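You operate a simulated robot arm through the tools that you are given. There is no shell and no other tool.

You run a simulated robot arm. Do the job below in one go: nothing can be reset, and whatever is moved stays where it is left.

Task
Run the back nut free and move its lug to the long tray.
Fine: park the arm, switch back to TIGHT, leave the other bolted lug and the lug in the tray alone.

The check looks at the end state, three seconds after you hand in, the way a careful person would. Anything else that was tipped, shoved, dropped, spilled or broken makes it a failure.

Robot
A 7-joint arm with a two-finger gripper, fixed in place. Base frame: the origin is at the foot of the arm, x ahead of it, y to its left, z up; the work surface is at about z = -3. Readings come in mm, rad, newtons and seconds.
With the tool pointing down near the work surface it reaches from about 220 to 560 mm from the base axis. Its first joint turns from -2.897 to 2.897 rad. Payload 1.2 kg.
The tool frame sits at the grasp point between the pads (the TCP): z along the fingers, y along the line on which they close. The tips reach 22 mm beyond it. The gripper opens to 92 mm; its body begins 65 mm behind the TCP.
Orientation is that of the tool frame in the base frame, as a unit quaternion [x, y, z, w]. With the fingers straight down and closing along the base's y, the tool's x points along the base's -x, its y along +y and its z along -z.

Tools
- The arm moves only by the tool nudge_tool. Its arguments are lists of equal length, an entry for each row: "grip": the closure, from 0 (fully open) to 1 (shut); "travel": the shift along the tool's x, y, z in mm, a list of three; "delta_rot": the turn, a rotation vector about the tool's x, y, z in rad, a list of three. In form: {"grip": [grip, ...], "travel": [[tx, ty, tz], ...], "delta_rot": [[ax, ay, az], ...]}. A call has 1 to 20 rows; each row is the pose to reach, as a shift and turn from the pose commanded when the call began, along the tool's axes at that moment. Each row takes 0.2 s and may step no farther than 50 mm and 0.15 rad from the row before; otherwise, or with a gripper value out of range, the whole call is refused. A pose out of reach is approached as far as the arm can. The call stops where the force on the tool passes 50 N (or 10 N more than at its start, if that is more) or the arm is blocked; 0.2 s more then pass. The fingers move at their own pace (about 143.6 mm/s each) and stop on an object; they squeeze with about 26 N. The grip force told is the motor's: it shows also when the fingers shut on nothing. Time passes only in rows, and 0.2 s behind the last, so rows that repeat a pose let the fingers close. It gives the time, the measured TCP pose, the force on the tool (base axes), the opening and the grip force at its end, in the units of the frame above (readings bear some noise), with the torque about the TCP (base axes, N m) and any sound that the robot's microphone picked up.
- Cameras (640 x 400 px; columns grow to the right, rows downward): "scene" is fixed at [51.6, -499.5, 684.2]; the picture's right is [0.83, -0.56, 0.00], its down [-0.42, -0.63, -0.65] and it looks along [0.36, 0.54, -0.76] (base axes); focal length 280 px, centre (320, 200). "wrist" rides on the gripper at [71, 19, -102] in the tool frame; the picture's right is [-0.26, 0.97, 0.00], its down [-0.75, -0.20, -0.63] and it looks along [-0.60, -0.16, 0.78] (tool axes); focal length 280 px, centre (320, 200). There is no depth. A picture from a camera that has moved, and an enlarged one, comes with that camera's place and axes in the base frame and with its lens.
- camera(camera): a new picture of that camera. No time passes.
- zoom(camera, box): a new picture of the part [left, top, right, bottom] of that camera's present view, enlarged. No time passes.
- sign_off(): hands the job in; it is judged then, once.

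Places have to be worked out from the pictures, the camera data and where the tool is seen. Open the gripper and draw the arm clear of the work before you hand the job in, unless the task says otherwise.

The tools are called after ">>>" as name(argument=value, ...) on one line, values as JSON. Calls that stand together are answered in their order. nudge_tool: Moves the arm, as the interface text tells. Its arguments: {"type":"object","properties":{"grip":{"type":"array","items":{"type":"number"}},"travel":{"type":"array","items":{"type":"array","items":{"type":"number"}}},"delta_rot":{"type":"array","items":{"type":"array","items":{"type":"number"}}}},"required":["grip","travel","delta_rot"]} The other tools are called the same way: camera (camera) takes a picture; zoom (camera, box) takes an enlarged picture of a part of a camera's view; sign_off () hands the job in.

At the start:

```text
time: 0.0
tool_pos: [148.0, -227.3, 457.1]
orientation: [0.0, 1.0, 0.0, 0.0]
wrist_force: [0.1, 0.8, 0.2]
moment: [0.0, -0.01, 0.0]
finger_gap: 92.1
gripper_force: 0.1
```

scene: 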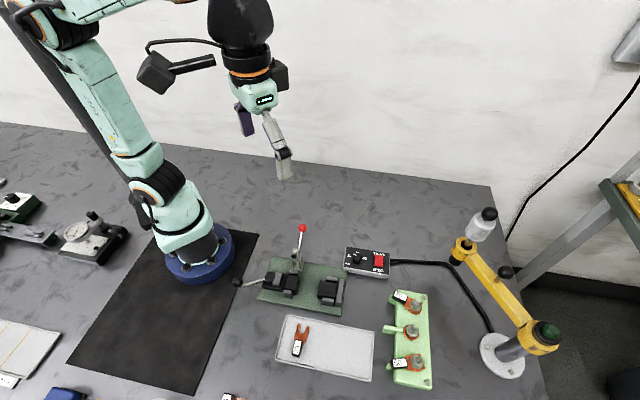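
wrist: 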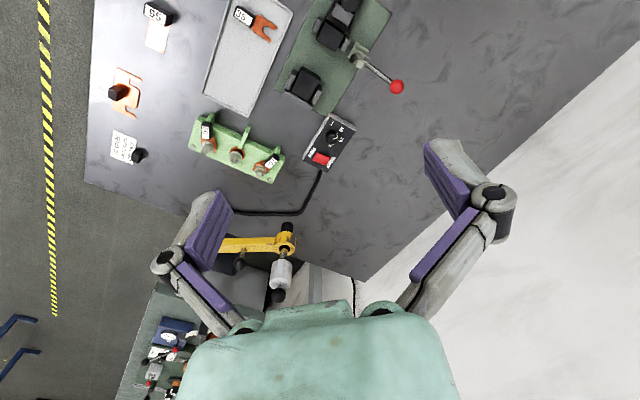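

I'll begin by looking closer at the fixture, the switch box, the tray and the yellow arm tool.

>>> zoom(camera="scene", box=[360, 270, 460, 400])

>>> zoom(camera="scene", box=[330, 230, 410, 290])

>>> zoom(camera="scene", box=[420, 190, 580, 390])

>>> zoom(camera="scene", box=[230, 210, 400, 390])

>>> zoom(camera="wrist", box=[170, 80, 370, 220])

>>> zoom(camera="scene", box=[0, 170, 260, 400])

```text
3.08 times, centred on (410, 335) of scene
camera zoom: at [51.6, -499.5, 684.2], right [0.83, -0.56, 0.0], down [-0.42, -0.63, -0.65], along [0.36, 0.54, -0.76], focal length 860 px, centre (43, -215)
```

zoom: 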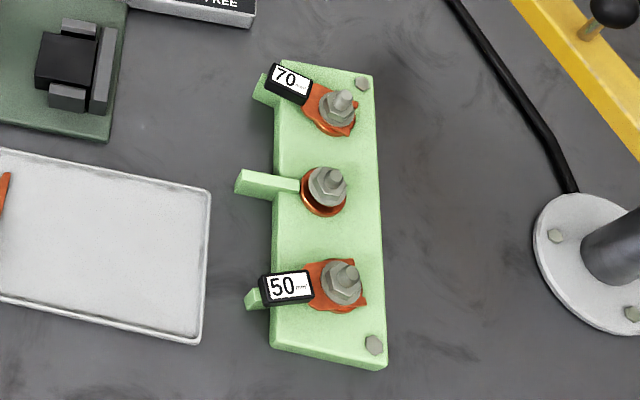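

```text
6.67 times, centred on (370, 260) of scene
camera zoom: at [51.6, -499.5, 684.2], right [0.83, -0.56, 0.0], down [-0.42, -0.63, -0.65], along [0.36, 0.54, -0.76], focal length 1864 px, centre (-13, -200)
```

zoom: 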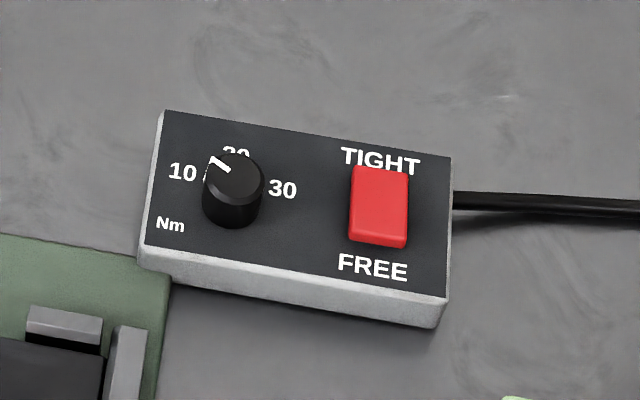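

```text
2.00 times, centred on (500, 290) of scene
camera zoom: at [51.6, -499.5, 684.2], right [0.83, -0.56, 0.0], down [-0.42, -0.63, -0.65], along [0.36, 0.54, -0.76], focal length 559 px, centre (-40, 20)
```

zoom: 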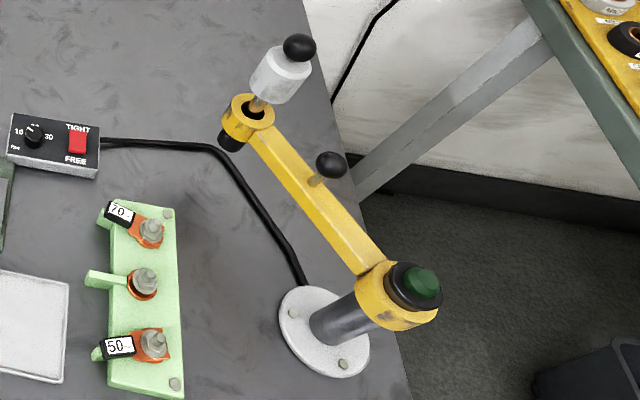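

```text
2.22 times, centred on (315, 300) of scene
camera zoom: at [51.6, -499.5, 684.2], right [0.83, -0.56, 0.0], down [-0.42, -0.63, -0.65], along [0.36, 0.54, -0.76], focal length 621 px, centre (331, -22)
```

zoom: 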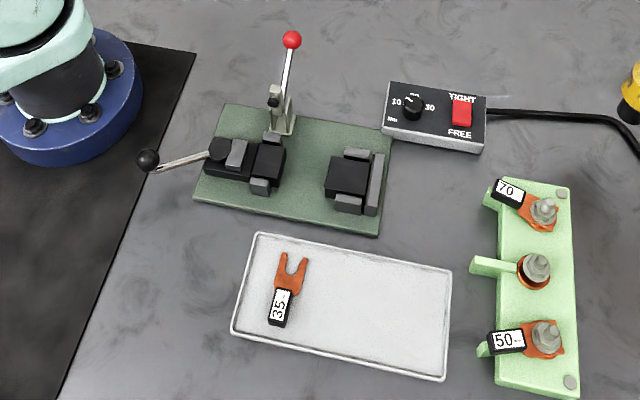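

```text
2.86 times, centred on (270, 150) of wrist
camera zoom: at [76.2, -210.3, 558.6], right [0.26, 0.97, 0.0], down [0.75, -0.2, 0.63], along [0.6, -0.16, -0.78], focal length 801 px, centre (463, 343)
```

zoom: 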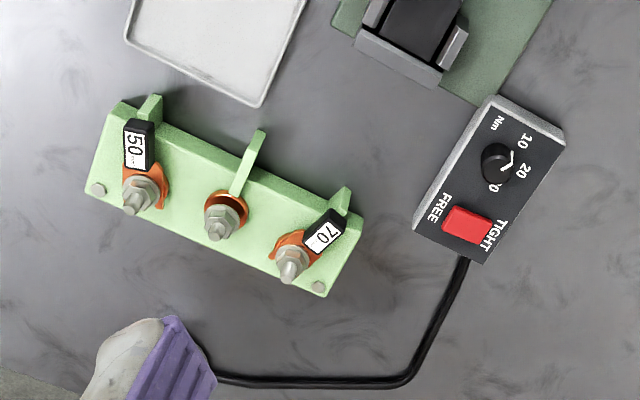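

```text
1.74 times, centred on (130, 285) of scene
camera zoom: at [51.6, -499.5, 684.2], right [0.83, -0.56, 0.0], down [-0.42, -0.63, -0.65], along [0.36, 0.54, -0.76], focal length 486 px, centre (650, 52)
```

zoom: 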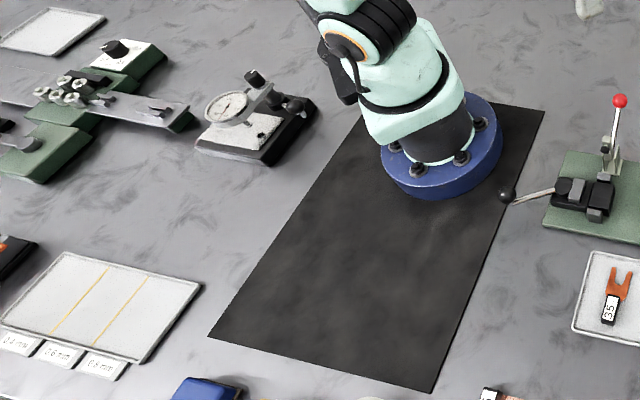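

The 70 lug is on the far (back) stud, near (366,-430), and the yellow swing arm pivots near (463,-607). I'll check the remaining areas for other trays, labels and park marks.

>>> zoom(camera="wrist", box=[80, 0, 300, 180])

>>> zoom(camera="wrist", box=[100, 200, 400, 400])

>>> zoom(camera="scene", box=[430, 195, 560, 285])

>>> zoom(camera="scene", box=[470, 280, 570, 390])

```text
2.22 times, centred on (190, 90) of wrist
camera zoom: at [76.2, -210.3, 558.6], right [0.26, 0.97, 0.0], down [0.75, -0.2, 0.63], along [0.6, -0.16, -0.78], focal length 623 px, centre (609, 444)
```

zoom: 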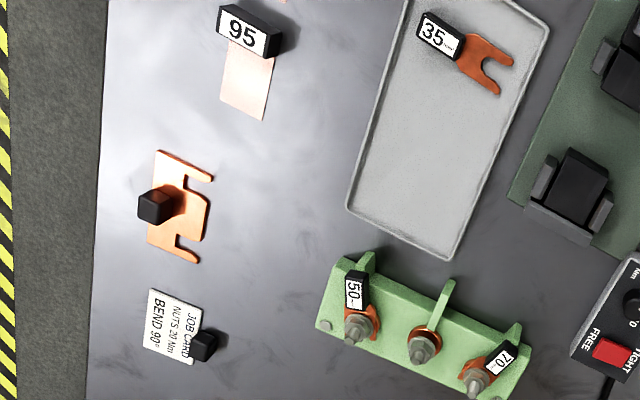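

```text
2.00 times, centred on (250, 300) of wrist
camera zoom: at [76.2, -210.3, 558.6], right [0.26, 0.97, 0.0], down [0.75, -0.2, 0.63], along [0.6, -0.16, -0.78], focal length 561 px, centre (460, 0)
```

zoom: 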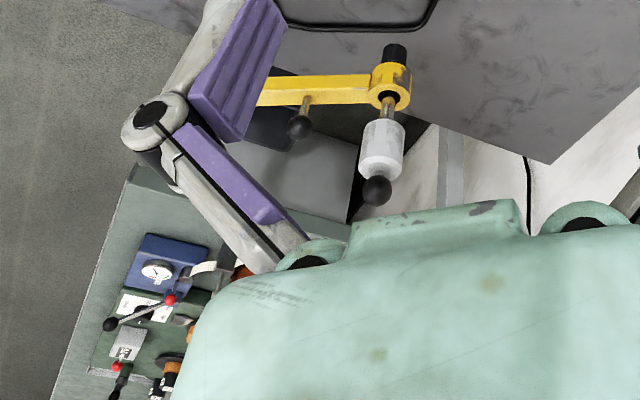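

```text
4.44 times, centred on (495, 240) of scene
camera zoom: at [51.6, -499.5, 684.2], right [0.83, -0.56, 0.0], down [-0.42, -0.63, -0.65], along [0.36, 0.54, -0.76], focal length 1243 px, centre (-458, 22)
```

zoom: 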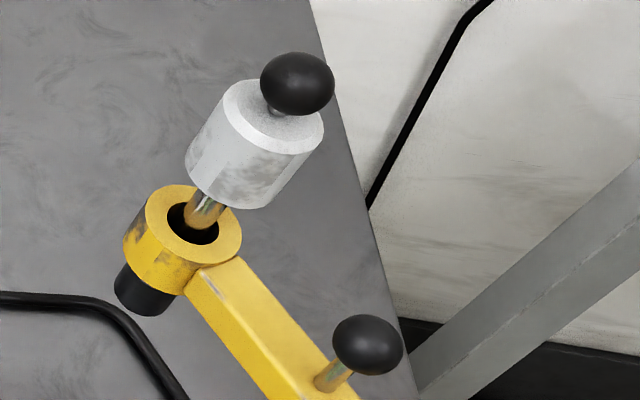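

```text
3.64 times, centred on (520, 335) of scene
camera zoom: at [51.6, -499.5, 684.2], right [0.83, -0.56, 0.0], down [-0.42, -0.63, -0.65], along [0.36, 0.54, -0.76], focal length 1017 px, centre (-407, -291)
```

zoom: 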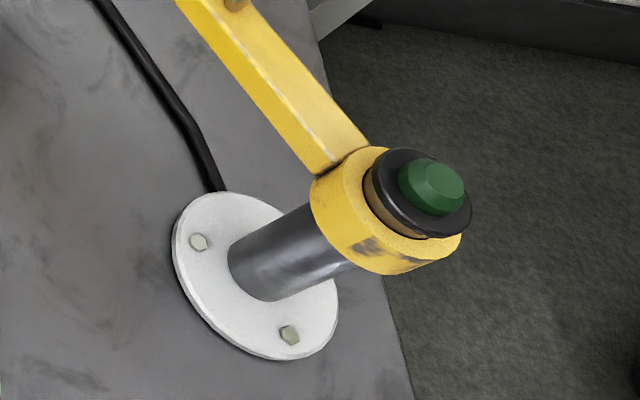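

The rocker works out at about (380,-289,18), with its TIGHT-to-FREE axis pointing along (-1,-1). I'll move above the switch at a safe height with the fingers closed and look again.

>>> nudge_tool(grip=[1, 1, 1, 1, 1, 1, 1], travel=[[-35, -10, 20], [-70, -20, 50], [-105, -30, 80], [-140, -40, 110], [-175, -50, 140], [-200, -60, 170], [-200, -60, 200]], delta_rot=[[0, 0, 0], [0, 0, 0], [0, 0, 0], [0, 0, 0], [0, 0, 0], [0, 0, 0], [0, 0, 0]])

```text
time: 1.6
tool_pos: [346.7, -287.2, 258.0]
orientation: [0.0, 1.0, 0.001, 0.0]
wrist_force: [-0.7, -0.1, -0.6]
moment: [0.02, 0.0, 0.01]
finger_gap: 0.1
gripper_force: 26.1
```

The move tracked well. I'll look at the closed fingertips and the switch.

>>> camera(camera="scene")

>>> camera(camera="wrist")

>>> zoom(camera="scene", box=[340, 100, 480, 240])

```text
taken
```

scene: 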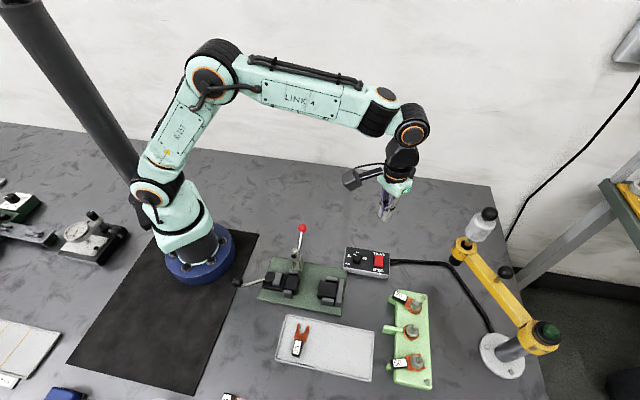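

```text
taken
camera wrist: at [275.3, -268.7, 359.7], right [0.26, 0.97, 0.0], down [0.75, -0.2, 0.63], along [0.6, -0.16, -0.78], focal length 280 px, centre (320, 200)
```

wrist: 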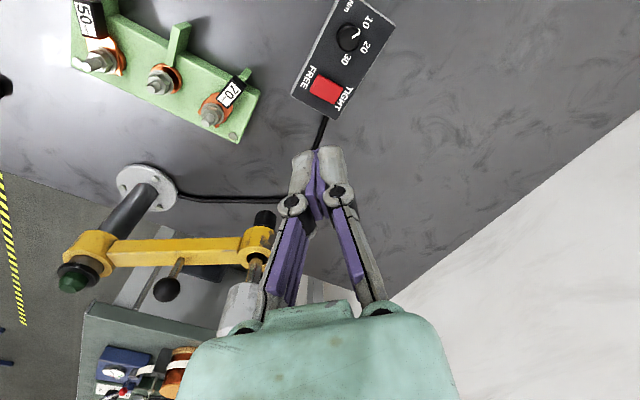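

```text
2.86 times, centred on (410, 170) of scene
camera zoom: at [51.6, -499.5, 684.2], right [0.83, -0.56, 0.0], down [-0.42, -0.63, -0.65], along [0.36, 0.54, -0.76], focal length 799 px, centre (63, 286)
```

zoom: 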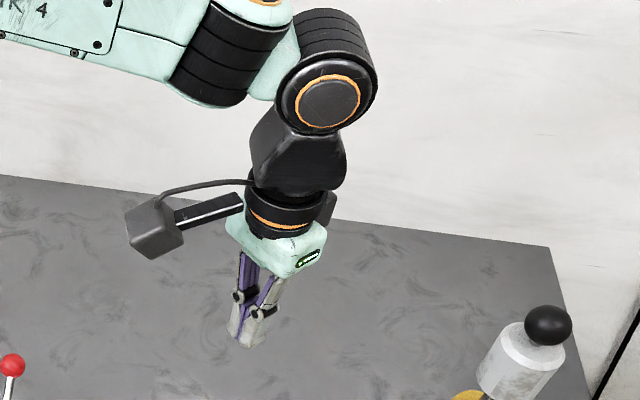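

>>> zoom(camera="wrist", box=[280, 0, 400, 125])

>>> zoom(camera="wrist", box=[60, 0, 280, 150])

>>> zoom(camera="wrist", box=[40, 140, 340, 330])

```text
3.20 times, centred on (340, 62) of wrist
camera zoom: at [275.3, -268.7, 359.7], right [0.26, 0.97, 0.0], down [0.75, -0.2, 0.63], along [0.6, -0.16, -0.78], focal length 897 px, centre (256, 640)
```

zoom: 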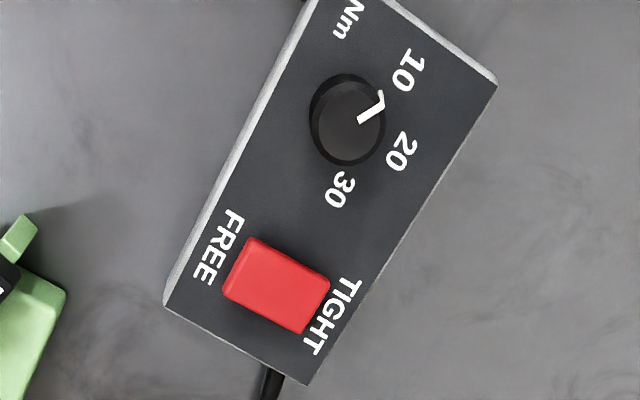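

```text
2.67 times, centred on (170, 75) of wrist
camera zoom: at [275.3, -268.7, 359.7], right [0.26, 0.97, 0.0], down [0.75, -0.2, 0.63], along [0.6, -0.16, -0.78], focal length 748 px, centre (720, 533)
```

zoom: 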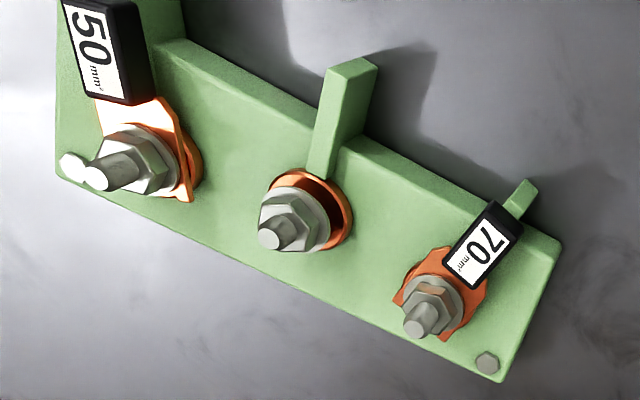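

```text
2.11 times, centred on (190, 235) of wrist
camera zoom: at [275.3, -268.7, 359.7], right [0.26, 0.97, 0.0], down [0.75, -0.2, 0.63], along [0.6, -0.16, -0.78], focal length 590 px, centre (594, 126)
```

zoom: 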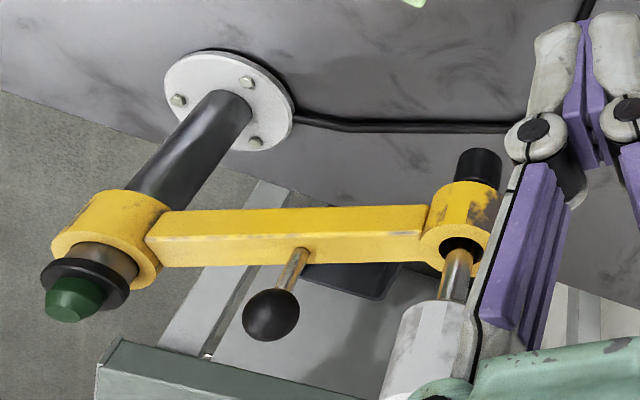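

The rocker centre is about (378,-288), roughly 33 mm long, with its FREE end toward (366,-300). I'll turn the tool so its narrow side lies along the rocker and come down to a hover above the FREE half.

>>> nudge_tool(grip=[1, 1, 1, 1, 1, 1, 1], travel=[[-5, -2, 25], [-10, -4, 50], [-15, -6, 75], [-20, -8, 100], [-22, -9.7, 130], [-22, -9.7, 157], [-22, -9.7, 167]], delta_rot=[[0, 0, -0.14], [0, 0, -0.28], [0, 0, -0.42], [0, 0, -0.56], [0, 0, -0.7], [0, 0, -0.82], [0, 0, -0.82]])

>>> camera(camera="wrist")

>>> zoom(camera="scene", box=[330, 190, 430, 290])

```text
time: 3.2
tool_pos: [368.0, -301.2, 90.3]
orientation: [-0.399, 0.917, -0.001, 0.0]
wrist_force: [0.0, -1.0, 0.7]
moment: [0.0, -0.02, -0.02]
finger_gap: 0.0
gripper_force: 26.1
```

```text
taken
camera wrist: at [306.3, -339.4, 192.9], right [-0.53, 0.85, 0.0], down [0.66, 0.41, 0.63], along [0.53, 0.33, -0.78], focal length 280 px, centre (320, 200)
```

wrist: 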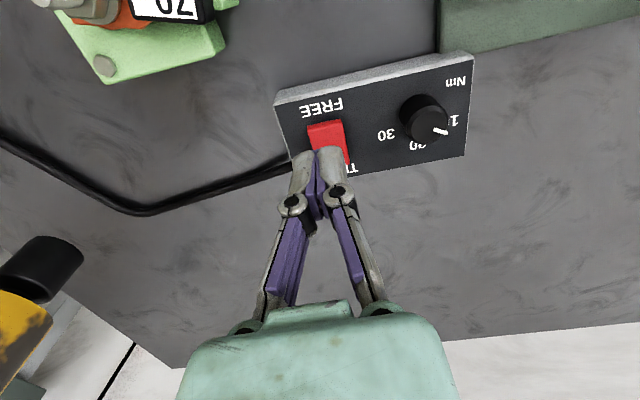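

```text
4.00 times, centred on (380, 240) of scene
camera zoom: at [51.6, -499.5, 684.2], right [0.83, -0.56, 0.0], down [-0.42, -0.63, -0.65], along [0.36, 0.54, -0.76], focal length 1118 px, centre (80, 40)
```

zoom: 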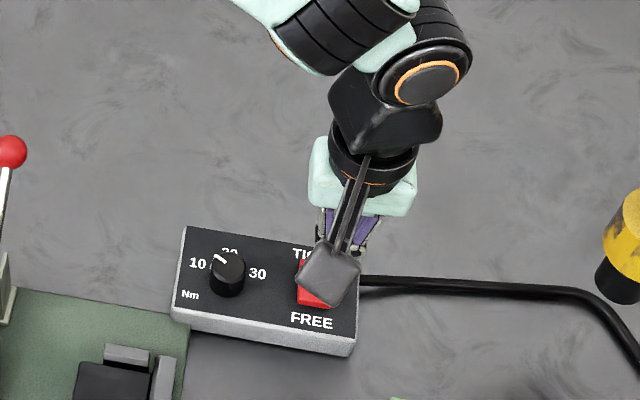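

The measured pose sits about 4 mm short of the commanded one. I'll shift slightly back onto the FREE half, hold at z≈60 and re-read the pose before pressing.

>>> nudge_tool(grip=[1, 1, 1, 1], travel=[[-3, 1, 15], [-3, 1, 28], [-3, 1, 28], [-3, 1, 28]], delta_rot=[[0, 0, 0], [0, 0, 0], [0, 0, 0], [0, 0, 0]])

>>> zoom(camera="wrist", box=[260, 60, 400, 220])

```text
time: 4.2
tool_pos: [369.1, -297.7, 60.2]
orientation: [-0.399, 0.917, 0.0, -0.001]
wrist_force: [-0.7, 0.2, 0.2]
moment: [-0.04, -0.02, 0.02]
finger_gap: 0.0
gripper_force: 26.2
```

```text
2.50 times, centred on (330, 140) of wrist
camera zoom: at [307.5, -336.5, 163.0], right [-0.53, 0.85, 0.0], down [0.66, 0.41, 0.63], along [0.53, 0.33, -0.78], focal length 701 px, centre (295, 350)
```

zoom: 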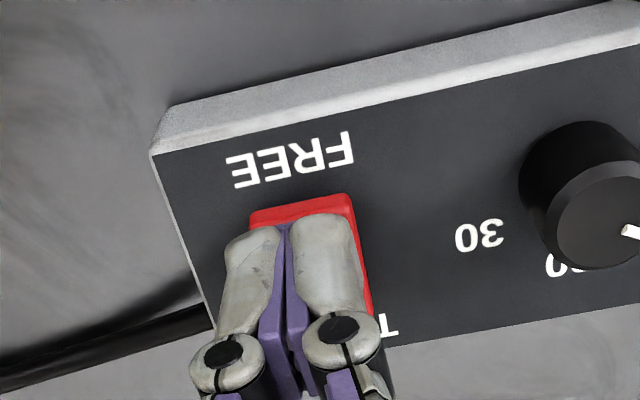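

The fingertips are over the FREE half of the rocker. I'll press straight down in small steps; the call stops on its own if the force climbs.

>>> nudge_tool(grip=[1, 1, 1, 1, 1, 1, 1, 1], travel=[[-1, -1, 4], [-1, -1, 8], [-1, -1, 11], [-1, -1, 14], [-1, -1, 16], [-1, -1, 18], [-1, -1, 20], [-1, -1, 22]], delta_rot=[[0, 0, 0], [0, 0, 0], [0, 0, 0], [0, 0, 0], [0, 0, 0], [0, 0, 0], [0, 0, 0], [0, 0, 0]])

>>> zoom(camera="wrist", box=[260, 60, 400, 220])

```text
time: 5.1
tool_pos: [372.2, -297.0, 53.6]
orientation: [-0.398, 0.917, 0.0, -0.001]
wrist_force: [-3.3, 2.9, 5.7]
moment: [0.05, 0.0, 0.05]
finger_gap: 6.1
gripper_force: 28.3
stopped in row 4: the force on the tool passed its limit at 60 N (the readings are from after the stop); the commanded pose is now the measured one
```

```text
2.50 times, centred on (330, 140) of wrist
camera zoom: at [309.8, -335.9, 155.7], right [-0.53, 0.85, 0.0], down [0.66, 0.41, 0.62], along [0.53, 0.33, -0.78], focal length 701 px, centre (295, 350)
```

zoom: 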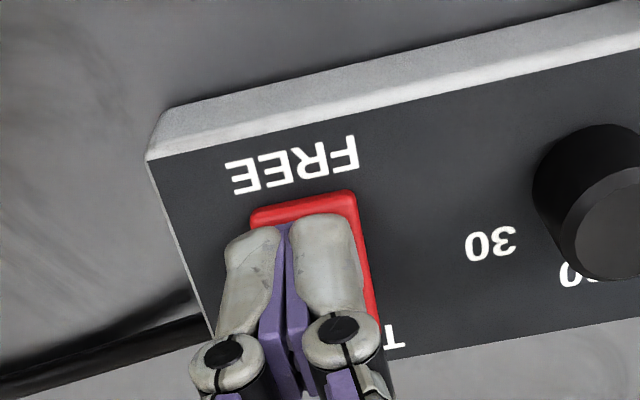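

The press stopped at the force limit. I'll lift clear and check whether the rocker flipped.

>>> nudge_tool(grip=[1, 1, 1], travel=[[0, 0, -20], [20, 0, -50], [30, 0, -60]], delta_rot=[[0, 0, 0], [0, 0, 0], [0, 0, 0]])

>>> zoom(camera="wrist", box=[240, 40, 440, 200])

>>> zoom(camera="scene", box=[330, 220, 430, 290])

```text
time: 5.9
tool_pos: [354.8, -318.8, 111.8]
orientation: [-0.398, 0.917, 0.0, 0.0]
wrist_force: [-0.6, 0.6, 0.3]
moment: [0.0, 0.0, -0.02]
finger_gap: 0.1
gripper_force: 28.9
```

```text
2.50 times, centred on (340, 120) of wrist
camera zoom: at [291.9, -358.5, 214.3], right [-0.53, 0.85, 0.0], down [0.66, 0.41, 0.62], along [0.53, 0.33, -0.78], focal length 701 px, centre (270, 400)
```

zoom: 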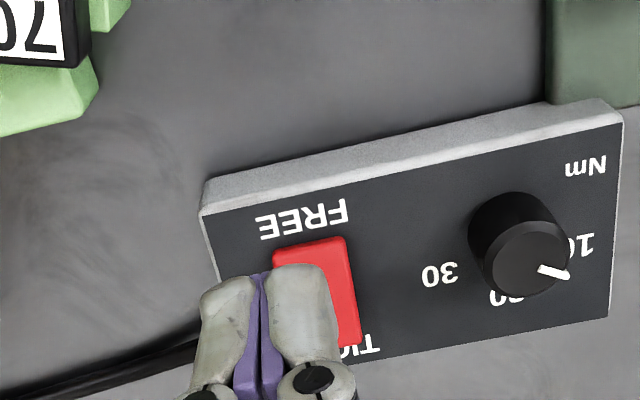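

```text
5.71 times, centred on (380, 255) of scene
camera zoom: at [51.6, -499.5, 684.2], right [0.83, -0.56, 0.0], down [-0.42, -0.63, -0.65], along [0.36, 0.54, -0.76], focal length 1598 px, centre (-23, -114)
```

zoom: 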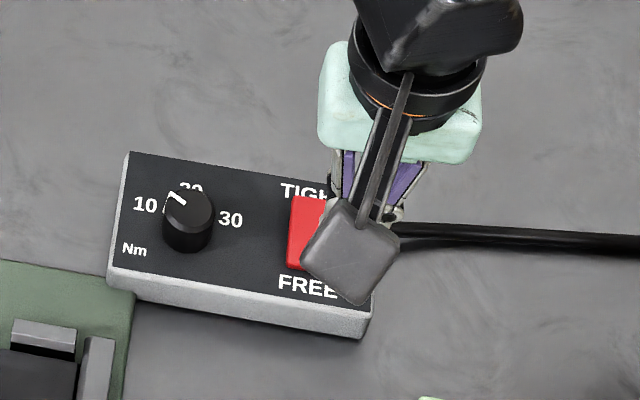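

The camera housing blocks the view. I'll back off further to see the rocker clearly.

>>> nudge_tool(grip=[1, 1, 1, 1], travel=[[20, -20, -40], [40, -40, -80], [50, -60, -110], [50, -60, -110]], delta_rot=[[0, 0, 0], [0, 0, 0], [0, 0, 0], [0, 0, 0]])

>>> camera(camera="wrist")

>>> zoom(camera="scene", box=[330, 230, 410, 290])

```text
time: 6.9
tool_pos: [361.2, -396.5, 220.3]
orientation: [-0.399, 0.917, 0.001, 0.0]
wrist_force: [-0.4, 0.1, -0.2]
moment: [-0.02, 0.0, -0.03]
finger_gap: 0.1
gripper_force: 28.3
```

```text
taken
camera wrist: at [299.2, -434.6, 322.5], right [-0.53, 0.85, 0.0], down [0.66, 0.41, 0.62], along [0.53, 0.33, -0.78], focal length 280 px, centre (320, 200)
```

wrist: 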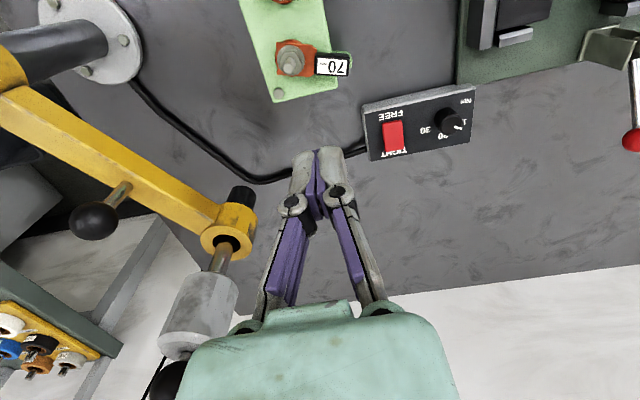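

```text
6.67 times, centred on (370, 260) of scene
camera zoom: at [51.6, -499.5, 684.2], right [0.83, -0.56, 0.0], down [-0.42, -0.63, -0.65], along [0.36, 0.54, -0.76], focal length 1864 px, centre (-13, -200)
```

zoom: 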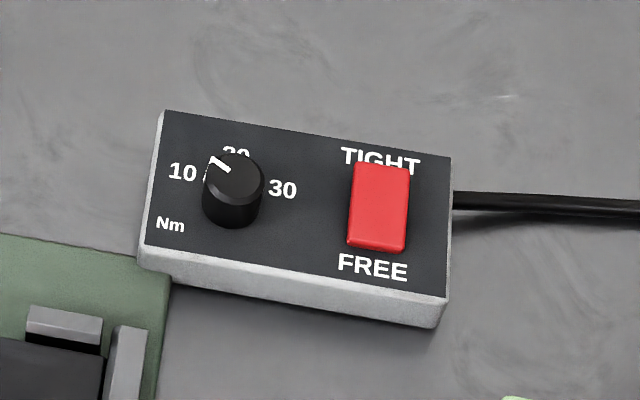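

The rocker now leans the other way: the TIGHT end is up and the FREE end is pressed in. Next I'll measure the nutrunner head, the knobs and the 70 lug from this viewpoint.

>>> zoom(camera="wrist", box=[0, 150, 280, 400])

>>> zoom(camera="wrist", box=[230, 0, 380, 110])

>>> zoom(camera="scene", box=[440, 200, 520, 290])

```text
1.60 times, centred on (140, 275) of wrist
camera zoom: at [299.2, -434.6, 322.5], right [-0.53, 0.85, 0.0], down [0.66, 0.41, 0.62], along [0.53, 0.33, -0.78], focal length 449 px, centre (608, 80)
```

zoom: 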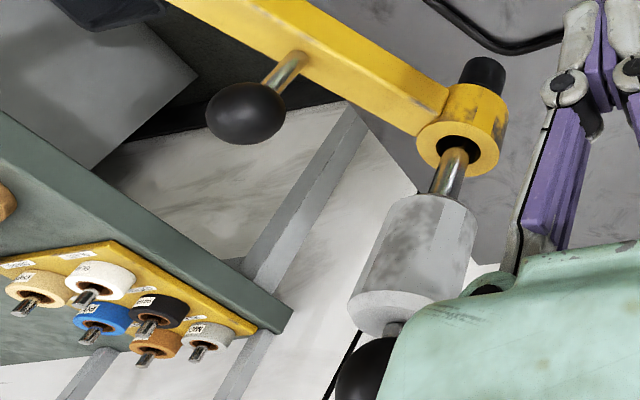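

```text
3.64 times, centred on (305, 55) of wrist
camera zoom: at [299.2, -434.6, 322.5], right [-0.53, 0.85, 0.0], down [0.66, 0.41, 0.62], along [0.53, 0.33, -0.78], focal length 1020 px, centre (374, 727)
```

zoom: 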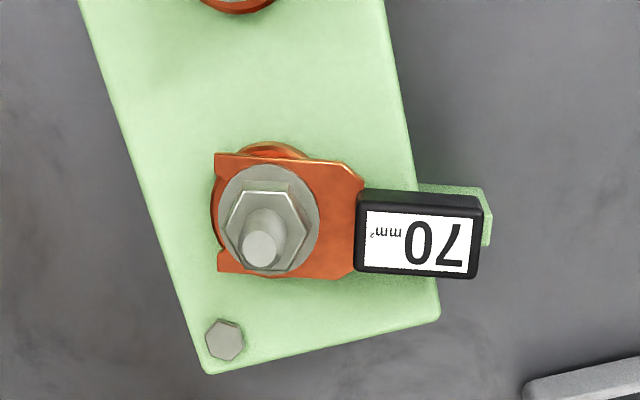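

```text
4.44 times, centred on (480, 245) of scene
camera zoom: at [51.6, -499.5, 684.2], right [0.83, -0.56, 0.0], down [-0.42, -0.63, -0.65], along [0.36, 0.54, -0.76], focal length 1243 px, centre (-391, 0)
```

zoom: 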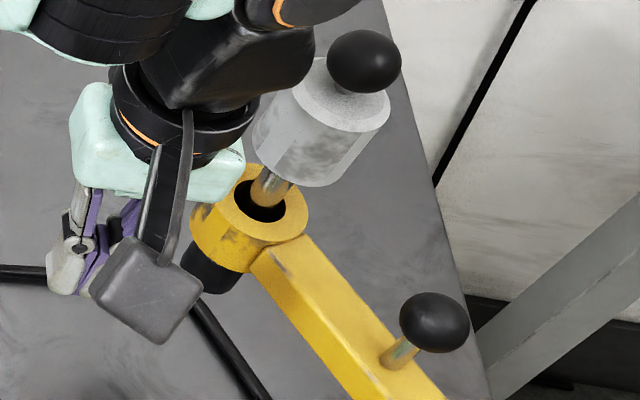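

The stud tip is near (370.5,-424.5,48), the runner knob near (507,-408.5,259) and the post axis near (461,-607), so all the studs lie on the runner's arc. I'll retreat, open up and yaw the tool so it faces outward, ready to grip the runner knob tilted.

>>> nudge_tool(grip=[1, 1, 0.5, 0, 0, 0, 0, 0, 0, 0, 0], travel=[[-7, 8, -30], [-14, 17, -40], [-21, 26, -50], [-28, 35, -60], [-35, 44, -65], [-42, 53, -70], [-49, 62, -73], [-56, 71, -76], [-62, 79, -76.4], [-66.6, 84.7, -76.4], [-66.6, 84.7, -76.4]], delta_rot=[[0, 0, 0.14], [0, 0, 0.28], [0, 0, 0.42], [0, 0, 0.56], [0, 0, 0.7], [0, 0, 0.84], [0, 0, 0.98], [0, 0, 1.12], [0, 0, 1.26], [0, 0, 1.4], [0, 0, 1.5]])

```text
time: 9.3
tool_pos: [343.5, -290.3, 300.2]
orientation: [0.334, 0.942, 0.0, 0.0]
wrist_force: [0.0, -0.2, 0.7]
moment: [0.02, 0.0, 0.0]
finger_gap: 92.1
gripper_force: 0.1
```

The yaw is set. Now I'll tilt the tool 45° outward while moving to a standoff 100 mm back from the runner knob.

>>> nudge_tool(grip=[0, 0, 0, 0, 0, 0, 0, 0], travel=[[-10, 1, -5], [-25, 2, -10], [-45, 3, -15], [-65, 5, -20], [-90, 7, -25], [-115, 9, -30], [-129.5, 10.2, -30], [-129.5, 10.2, -30]], delta_rot=[[0, -0.14, 0], [0, -0.28, 0], [0, -0.42, 0], [0, -0.56, 0], [0, -0.7, 0], [0, -0.785, 0], [0, -0.785, 0], [0, -0.785, 0]])

>>> camera(camera="wrist")

>>> camera(camera="scene")

```text
time: 11.1
tool_pos: [450.8, -360.7, 330.0]
orientation: [0.308, 0.871, -0.129, 0.361]
wrist_force: [-0.3, 0.5, 0.0]
moment: [0.0, -0.02, -0.01]
finger_gap: 92.1
gripper_force: 0.0
```

```text
taken
camera wrist: at [368.8, -269.5, 352.1], right [0.75, 0.63, 0.18], down [-0.06, -0.22, 0.97], along [0.66, -0.74, -0.13], focal length 280 px, centre (320, 200)
```

wrist: 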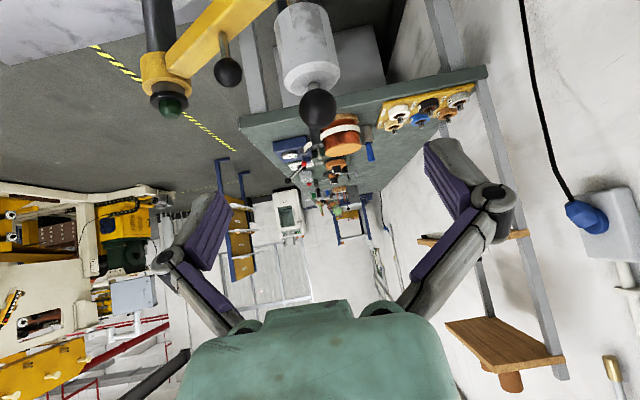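

```text
taken
```

scene: 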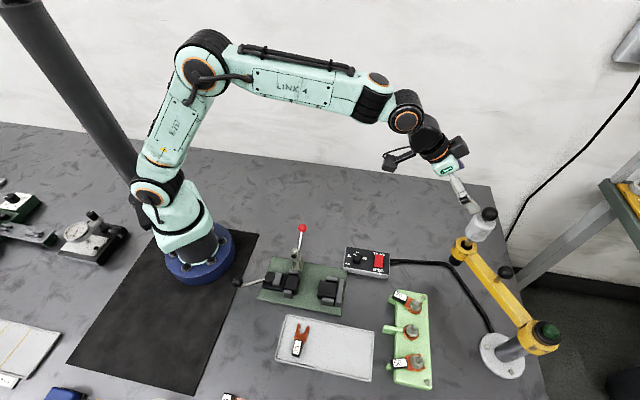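

The ball lies on the tool axis about 100 mm ahead. I'll advance 90 mm along the tool axis with the fingers open.

>>> nudge_tool(grip=[0, 0, 0, 0, 0, 0], travel=[[0, -0.5, 20], [0, -1, 40], [0, -1.5, 60], [0, -1.5, 80], [0, -1.5, 90], [0, -1.5, 90]], delta_rot=[[0, 0, 0], [0, 0, 0], [0, 0, 0], [0, 0, 0], [0, 0, 0], [0, 0, 0]])

>>> camera(camera="wrist")

>>> zoom(camera="scene", box=[420, 130, 540, 280])

```text
time: 12.5
tool_pos: [499.9, -404.1, 265.8]
orientation: [0.307, 0.872, -0.127, 0.36]
wrist_force: [-0.3, -0.3, -0.4]
moment: [-0.03, 0.0, -0.02]
finger_gap: 92.5
gripper_force: 0.0
```

```text
taken
camera wrist: at [417.2, -312.1, 287.5], right [0.75, 0.63, 0.18], down [-0.06, -0.22, 0.97], along [0.66, -0.74, -0.13], focal length 280 px, centre (320, 200)
```

wrist: 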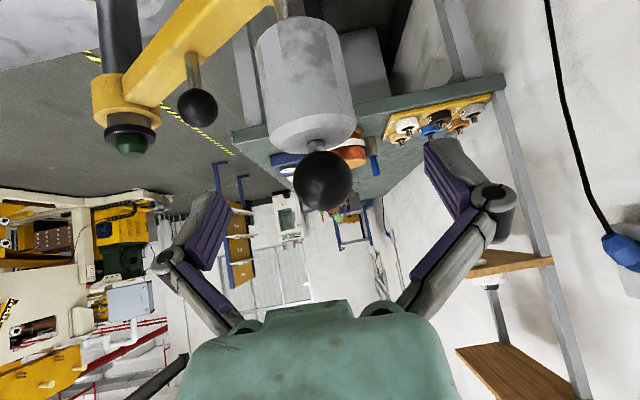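

```text
2.67 times, centred on (480, 205) of scene
camera zoom: at [51.6, -499.5, 684.2], right [0.83, -0.56, 0.0], down [-0.42, -0.63, -0.65], along [0.36, 0.54, -0.76], focal length 746 px, centre (-107, 187)
```

zoom: 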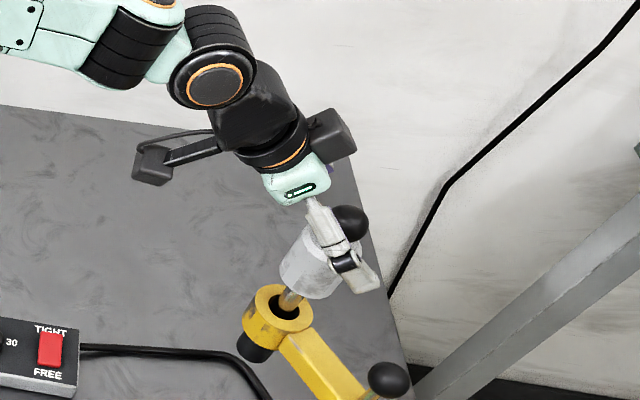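

The ball is about 28 mm across and sits between the fingers. To keep the tips clear of the white body's top face, I'll raise the tool about 5 mm, centre on the ball and then close.

>>> nudge_tool(grip=[0, 0.2, 0.45, 0.6, 0.75, 0.85, 0.85], travel=[[-3.5, 1.4, -3.5], [-3.5, 1.4, -3.5], [-3.5, 1.4, -3.5], [-3.5, 1.4, -3.5], [-3.5, 1.4, -3.5], [-3.5, 1.4, -3.5], [-3.5, 1.4, -3.5]], delta_rot=[[0, 0, 0], [0, 0, 0], [0, 0, 0], [0, 0, 0], [0, 0, 0], [0, 0, 0], [0, 0, 0]])

>>> camera(camera="wrist")

>>> zoom(camera="scene", box=[420, 150, 540, 290])

```text
time: 14.1
tool_pos: [501.1, -403.4, 270.0]
orientation: [0.308, 0.871, -0.129, 0.361]
wrist_force: [-1.2, -2.9, 1.5]
moment: [-0.01, 0.07, -0.05]
finger_gap: 26.5
gripper_force: 28.3
```

```text
taken
camera wrist: at [418.6, -311.7, 292.5], right [0.75, 0.63, 0.18], down [-0.06, -0.22, 0.97], along [0.66, -0.74, -0.13], focal length 280 px, centre (320, 200)
```

wrist: 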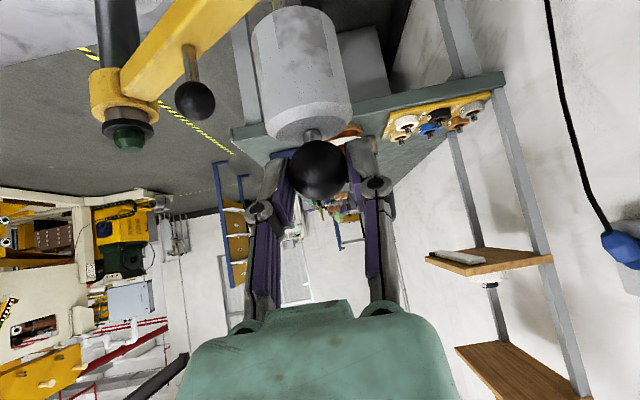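

```text
2.86 times, centred on (480, 220) of scene
camera zoom: at [51.6, -499.5, 684.2], right [0.83, -0.56, 0.0], down [-0.42, -0.63, -0.65], along [0.36, 0.54, -0.76], focal length 799 px, centre (-137, 143)
```

zoom: 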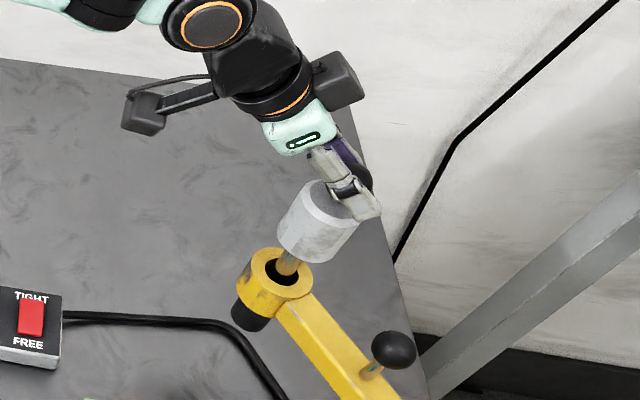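

The knob is gripped (gap 26.5 mm). I'll swing the runner slowly along its arc about the post, starting with 12° to feel the resistance.

>>> nudge_tool(grip=[0.85, 0.85, 0.85, 0.85, 0.85], travel=[[6.7, -5.0, -6.7], [13.2, -10.5, -13.2], [19.5, -16.4, -19.5], [25.6, -22.9, -25.6], [25.6, -22.9, -25.6]], delta_rot=[[0, 0, 0], [0, 0, 0], [0, 0, 0], [0, 0, 0], [0, 0, 0]])

>>> camera(camera="wrist")

```text
time: 15.3
tool_pos: [460.0, -398.6, 270.5]
orientation: [0.306, 0.872, -0.126, 0.36]
wrist_force: [-0.1, 13.0, 2.0]
moment: [-0.08, -0.15, 0.15]
finger_gap: 26.7
gripper_force: 27.9
```

```text
taken
camera wrist: at [377.6, -306.1, 292.1], right [0.75, 0.64, 0.19], down [-0.06, -0.22, 0.97], along [0.66, -0.74, -0.13], focal length 280 px, centre (320, 200)
```

wrist: 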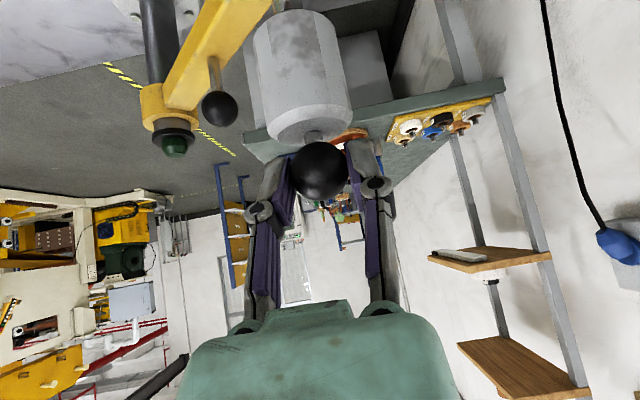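

The runner swings freely with the knob, with a mild 13 N radial load. I'll continue along the arc with a small outward correction and stop a few degrees short of the stud to check alignment.

>>> nudge_tool(grip=[0.85, 0.85, 0.85, 0.85, 0.85, 0.85, 0.85, 0.85], travel=[[6.5, -5.7, -6.5], [12.0, -13.0, -12.0], [17.3, -20.6, -17.3], [22.3, -28.7, -22.3], [27.0, -37.1, -27.0], [31.3, -45.9, -31.3], [35.4, -55.0, -35.4], [35.4, -55.0, -35.4]], delta_rot=[[0, 0, 0], [0, 0, 0], [0, 0, 0], [0, 0, 0], [0, 0, 0], [0, 0, 0], [0, 0, 0], [0, 0, 0]])

>>> camera(camera="wrist")

>>> camera(camera="scene")

>>> zoom(camera="scene", box=[350, 200, 500, 320])

```text
time: 17.1
tool_pos: [382.5, -410.1, 271.0]
orientation: [0.309, 0.871, -0.128, 0.359]
wrist_force: [1.7, -4.1, -10.0]
moment: [-0.09, -0.02, 0.06]
finger_gap: 27.1
gripper_force: 28.4
```

```text
taken
camera wrist: at [301.6, -318.4, 292.9], right [0.75, 0.63, 0.18], down [-0.06, -0.22, 0.97], along [0.66, -0.74, -0.13], focal length 280 px, centre (320, 200)
```

wrist: 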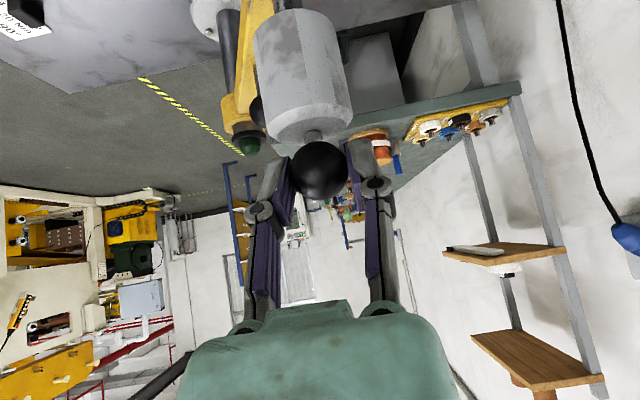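

```text
taken
```

scene: 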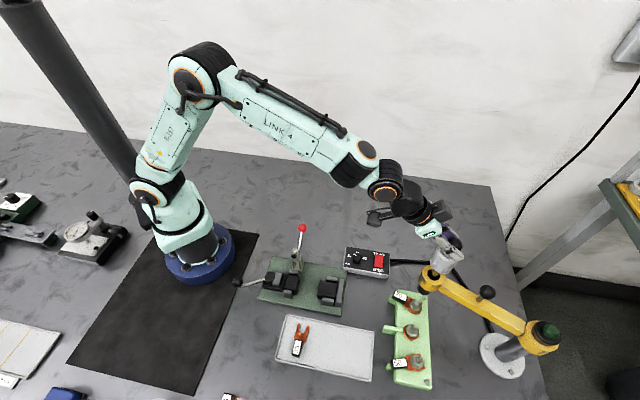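

```text
3.33 times, centred on (425, 260) of scene
camera zoom: at [51.6, -499.5, 684.2], right [0.83, -0.56, 0.0], down [-0.42, -0.63, -0.65], along [0.36, 0.54, -0.76], focal length 932 px, centre (-30, 0)
```

zoom: 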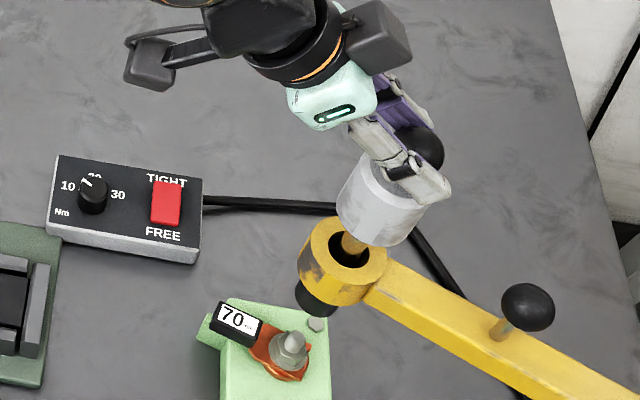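

I'm about 6° short of the stud. I'll finish the swing to the back stud's azimuth and then check alignment in the scene picture.

>>> nudge_tool(grip=[0.85, 0.85, 0.85, 0.85, 0.85], travel=[[2.4, -5.0, -1.6], [4.4, -10.0, -3.4], [6.2, -15.0, -5.0], [7.8, -20.0, -6.8], [7.8, -20.0, -6.8]], delta_rot=[[0, 0, 0], [0, 0, 0], [0, 0, 0], [0, 0, 0], [0, 0, 0]])

>>> zoom(camera="scene", box=[380, 230, 480, 330])

>>> camera(camera="wrist")

```text
time: 18.3
tool_pos: [364.0, -420.2, 271.2]
orientation: [0.308, 0.871, -0.128, 0.361]
wrist_force: [-4.2, 6.0, -0.2]
moment: [0.05, 0.02, 0.15]
finger_gap: 26.7
gripper_force: 28.0
```

```text
4.00 times, centred on (430, 280) of scene
camera zoom: at [51.6, -499.5, 684.2], right [0.83, -0.56, 0.0], down [-0.42, -0.63, -0.65], along [0.36, 0.54, -0.76], focal length 1118 px, centre (-120, -120)
```

zoom: 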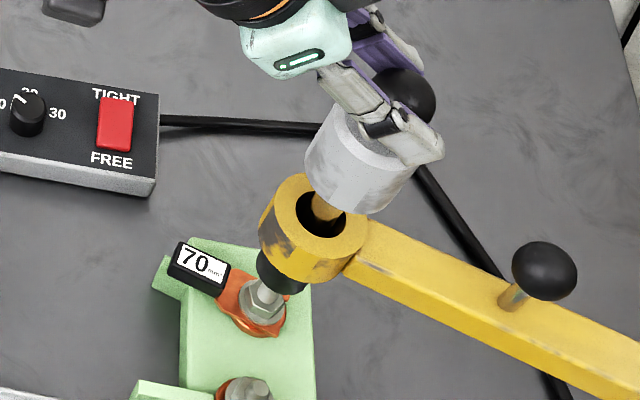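

```text
taken
camera wrist: at [281.3, -327.8, 292.6], right [0.75, 0.63, 0.18], down [-0.06, -0.22, 0.97], along [0.66, -0.74, -0.13], focal length 280 px, centre (320, 200)
```

wrist: 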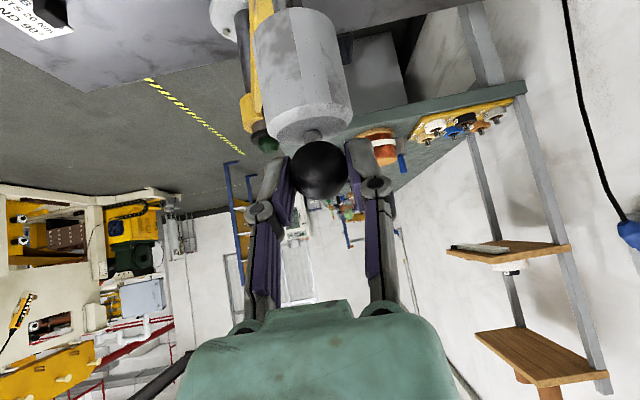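

The ring hole sits where it should for being over the stud, and the vertical line through the stud tip passes through it. I'll press the runner down gently while watching the force.

>>> nudge_tool(grip=[0.9, 0.9, 0.9, 0.9, 0.9], travel=[[2.8, 0, 2.8], [5.6, 0, 5.6], [8.5, 0, 8.5], [11.3, 0, 11.3], [11.3, 0, 11.3]], delta_rot=[[0, 0, 0], [0, 0, 0], [0, 0, 0], [0, 0, 0], [0, 0, 0]])

>>> zoom(camera="scene", box=[380, 230, 480, 330])

```text
time: 19.5
tool_pos: [365.4, -419.6, 253.8]
orientation: [0.308, 0.871, -0.128, 0.36]
wrist_force: [-11.6, 20.2, 4.3]
moment: [0.16, 0.11, 0.1]
finger_gap: 26.9
gripper_force: 28.3
```

```text
4.00 times, centred on (430, 280) of scene
camera zoom: at [51.6, -499.5, 684.2], right [0.83, -0.56, 0.0], down [-0.42, -0.63, -0.65], along [0.36, 0.54, -0.76], focal length 1118 px, centre (-120, -120)
```

zoom: 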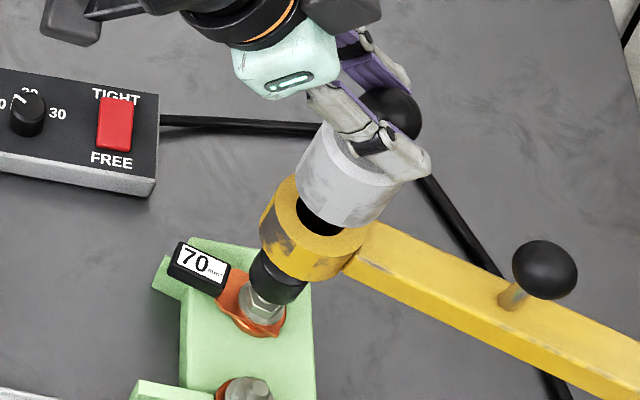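

The runner came down 17 mm smoothly and the socket is lined up over the nut. I'll continue down in small steps with a slight outward correction to relieve the radial load.

>>> nudge_tool(grip=[0.9, 0.9, 0.9, 0.9, 0.9, 0.9], travel=[[3.4, 0.8, 0.8], [5.5, 0.8, 2.9], [7.6, 0.8, 5.0], [9.7, 0.8, 7.1], [11.1, 0.8, 8.5], [11.1, 0.8, 8.5]], delta_rot=[[0, 0, 0], [0, 0, 0], [0, 0, 0], [0, 0, 0], [0, 0, 0], [0, 0, 0]])

>>> zoom(camera="scene", box=[380, 230, 480, 330])

```text
time: 20.9
tool_pos: [364.2, -417.0, 241.6]
orientation: [0.308, 0.87, -0.13, 0.362]
wrist_force: [10.6, -26.2, 5.4]
moment: [-0.26, -0.09, -0.01]
finger_gap: 26.9
gripper_force: 27.2
```

```text
4.00 times, centred on (430, 280) of scene
camera zoom: at [51.6, -499.5, 684.2], right [0.83, -0.56, 0.0], down [-0.42, -0.63, -0.65], along [0.36, 0.54, -0.76], focal length 1118 px, centre (-120, -120)
```

zoom: 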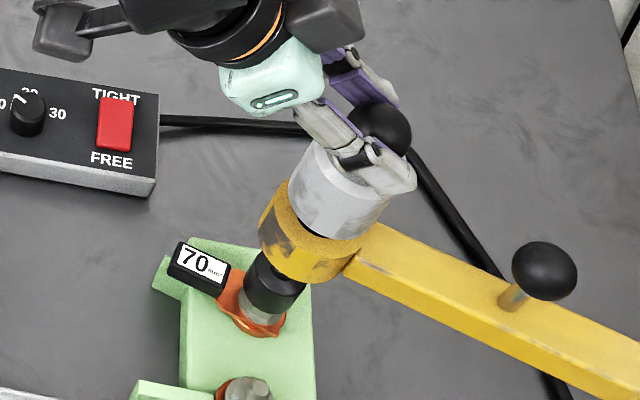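

The socket is now reaching the nut. I'll take back half the radial correction and continue down a few more millimetres.

>>> nudge_tool(grip=[0.9, 0.9, 0.9, 0.9, 0.9, 0.9], travel=[[-0.7, -0.5, 0.7], [0.7, -0.5, 2.1], [2.1, -0.5, 3.5], [3.5, -0.5, 4.9], [4.9, -0.5, 6.3], [4.9, -0.5, 6.3]], delta_rot=[[0, 0, 0], [0, 0, 0], [0, 0, 0], [0, 0, 0], [0, 0, 0], [0, 0, 0]])

>>> zoom(camera="scene", box=[380, 230, 480, 330])

```text
time: 22.3
tool_pos: [363.0, -417.9, 231.7]
orientation: [0.308, 0.871, -0.127, 0.36]
wrist_force: [-2.0, 0.7, 7.5]
moment: [-0.11, -0.11, 0.05]
finger_gap: 26.8
gripper_force: 28.5
```

```text
4.00 times, centred on (430, 280) of scene
camera zoom: at [51.6, -499.5, 684.2], right [0.83, -0.56, 0.0], down [-0.42, -0.63, -0.65], along [0.36, 0.54, -0.76], focal length 1118 px, centre (-120, -120)
```

zoom: 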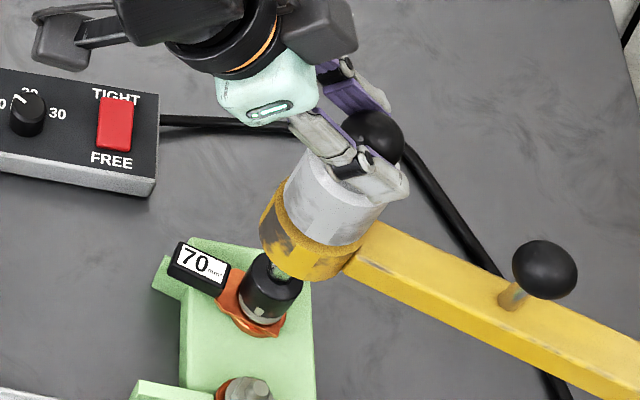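

There's still only light spring force and no sound yet. I'll continue pressing down.

>>> nudge_tool(grip=[0.9, 0.9, 0.9, 0.9, 0.9, 0.9, 0.9], travel=[[1.4, 0, 1.4], [2.8, 0, 2.8], [4.2, 0, 4.2], [5.6, 0, 5.6], [7, 0, 7], [8.4, 0, 8.4], [8.4, 0, 8.4]], delta_rot=[[0, 0, 0], [0, 0, 0], [0, 0, 0], [0, 0, 0], [0, 0, 0], [0, 0, 0], [0, 0, 0]])

>>> zoom(camera="scene", box=[380, 230, 480, 330])

```text
time: 23.9
tool_pos: [366.0, -419.5, 222.7]
orientation: [0.308, 0.87, -0.13, 0.364]
wrist_force: [-4.3, 3.4, 33.2]
moment: [-0.23, -0.4, -0.24]
finger_gap: 26.4
gripper_force: 27.8
```

```text
4.00 times, centred on (430, 280) of scene
camera zoom: at [51.6, -499.5, 684.2], right [0.83, -0.56, 0.0], down [-0.42, -0.63, -0.65], along [0.36, 0.54, -0.76], focal length 1118 px, centre (-120, -120)
```

zoom: 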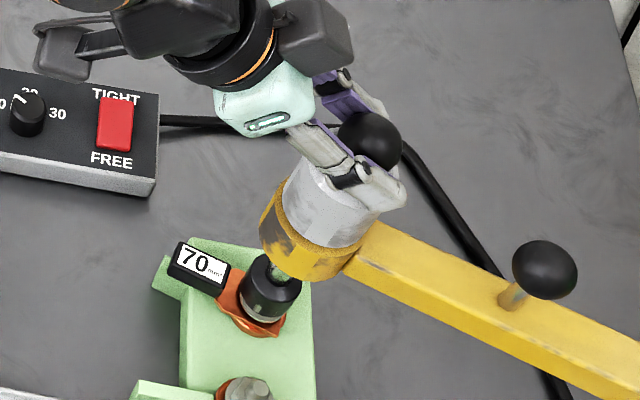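

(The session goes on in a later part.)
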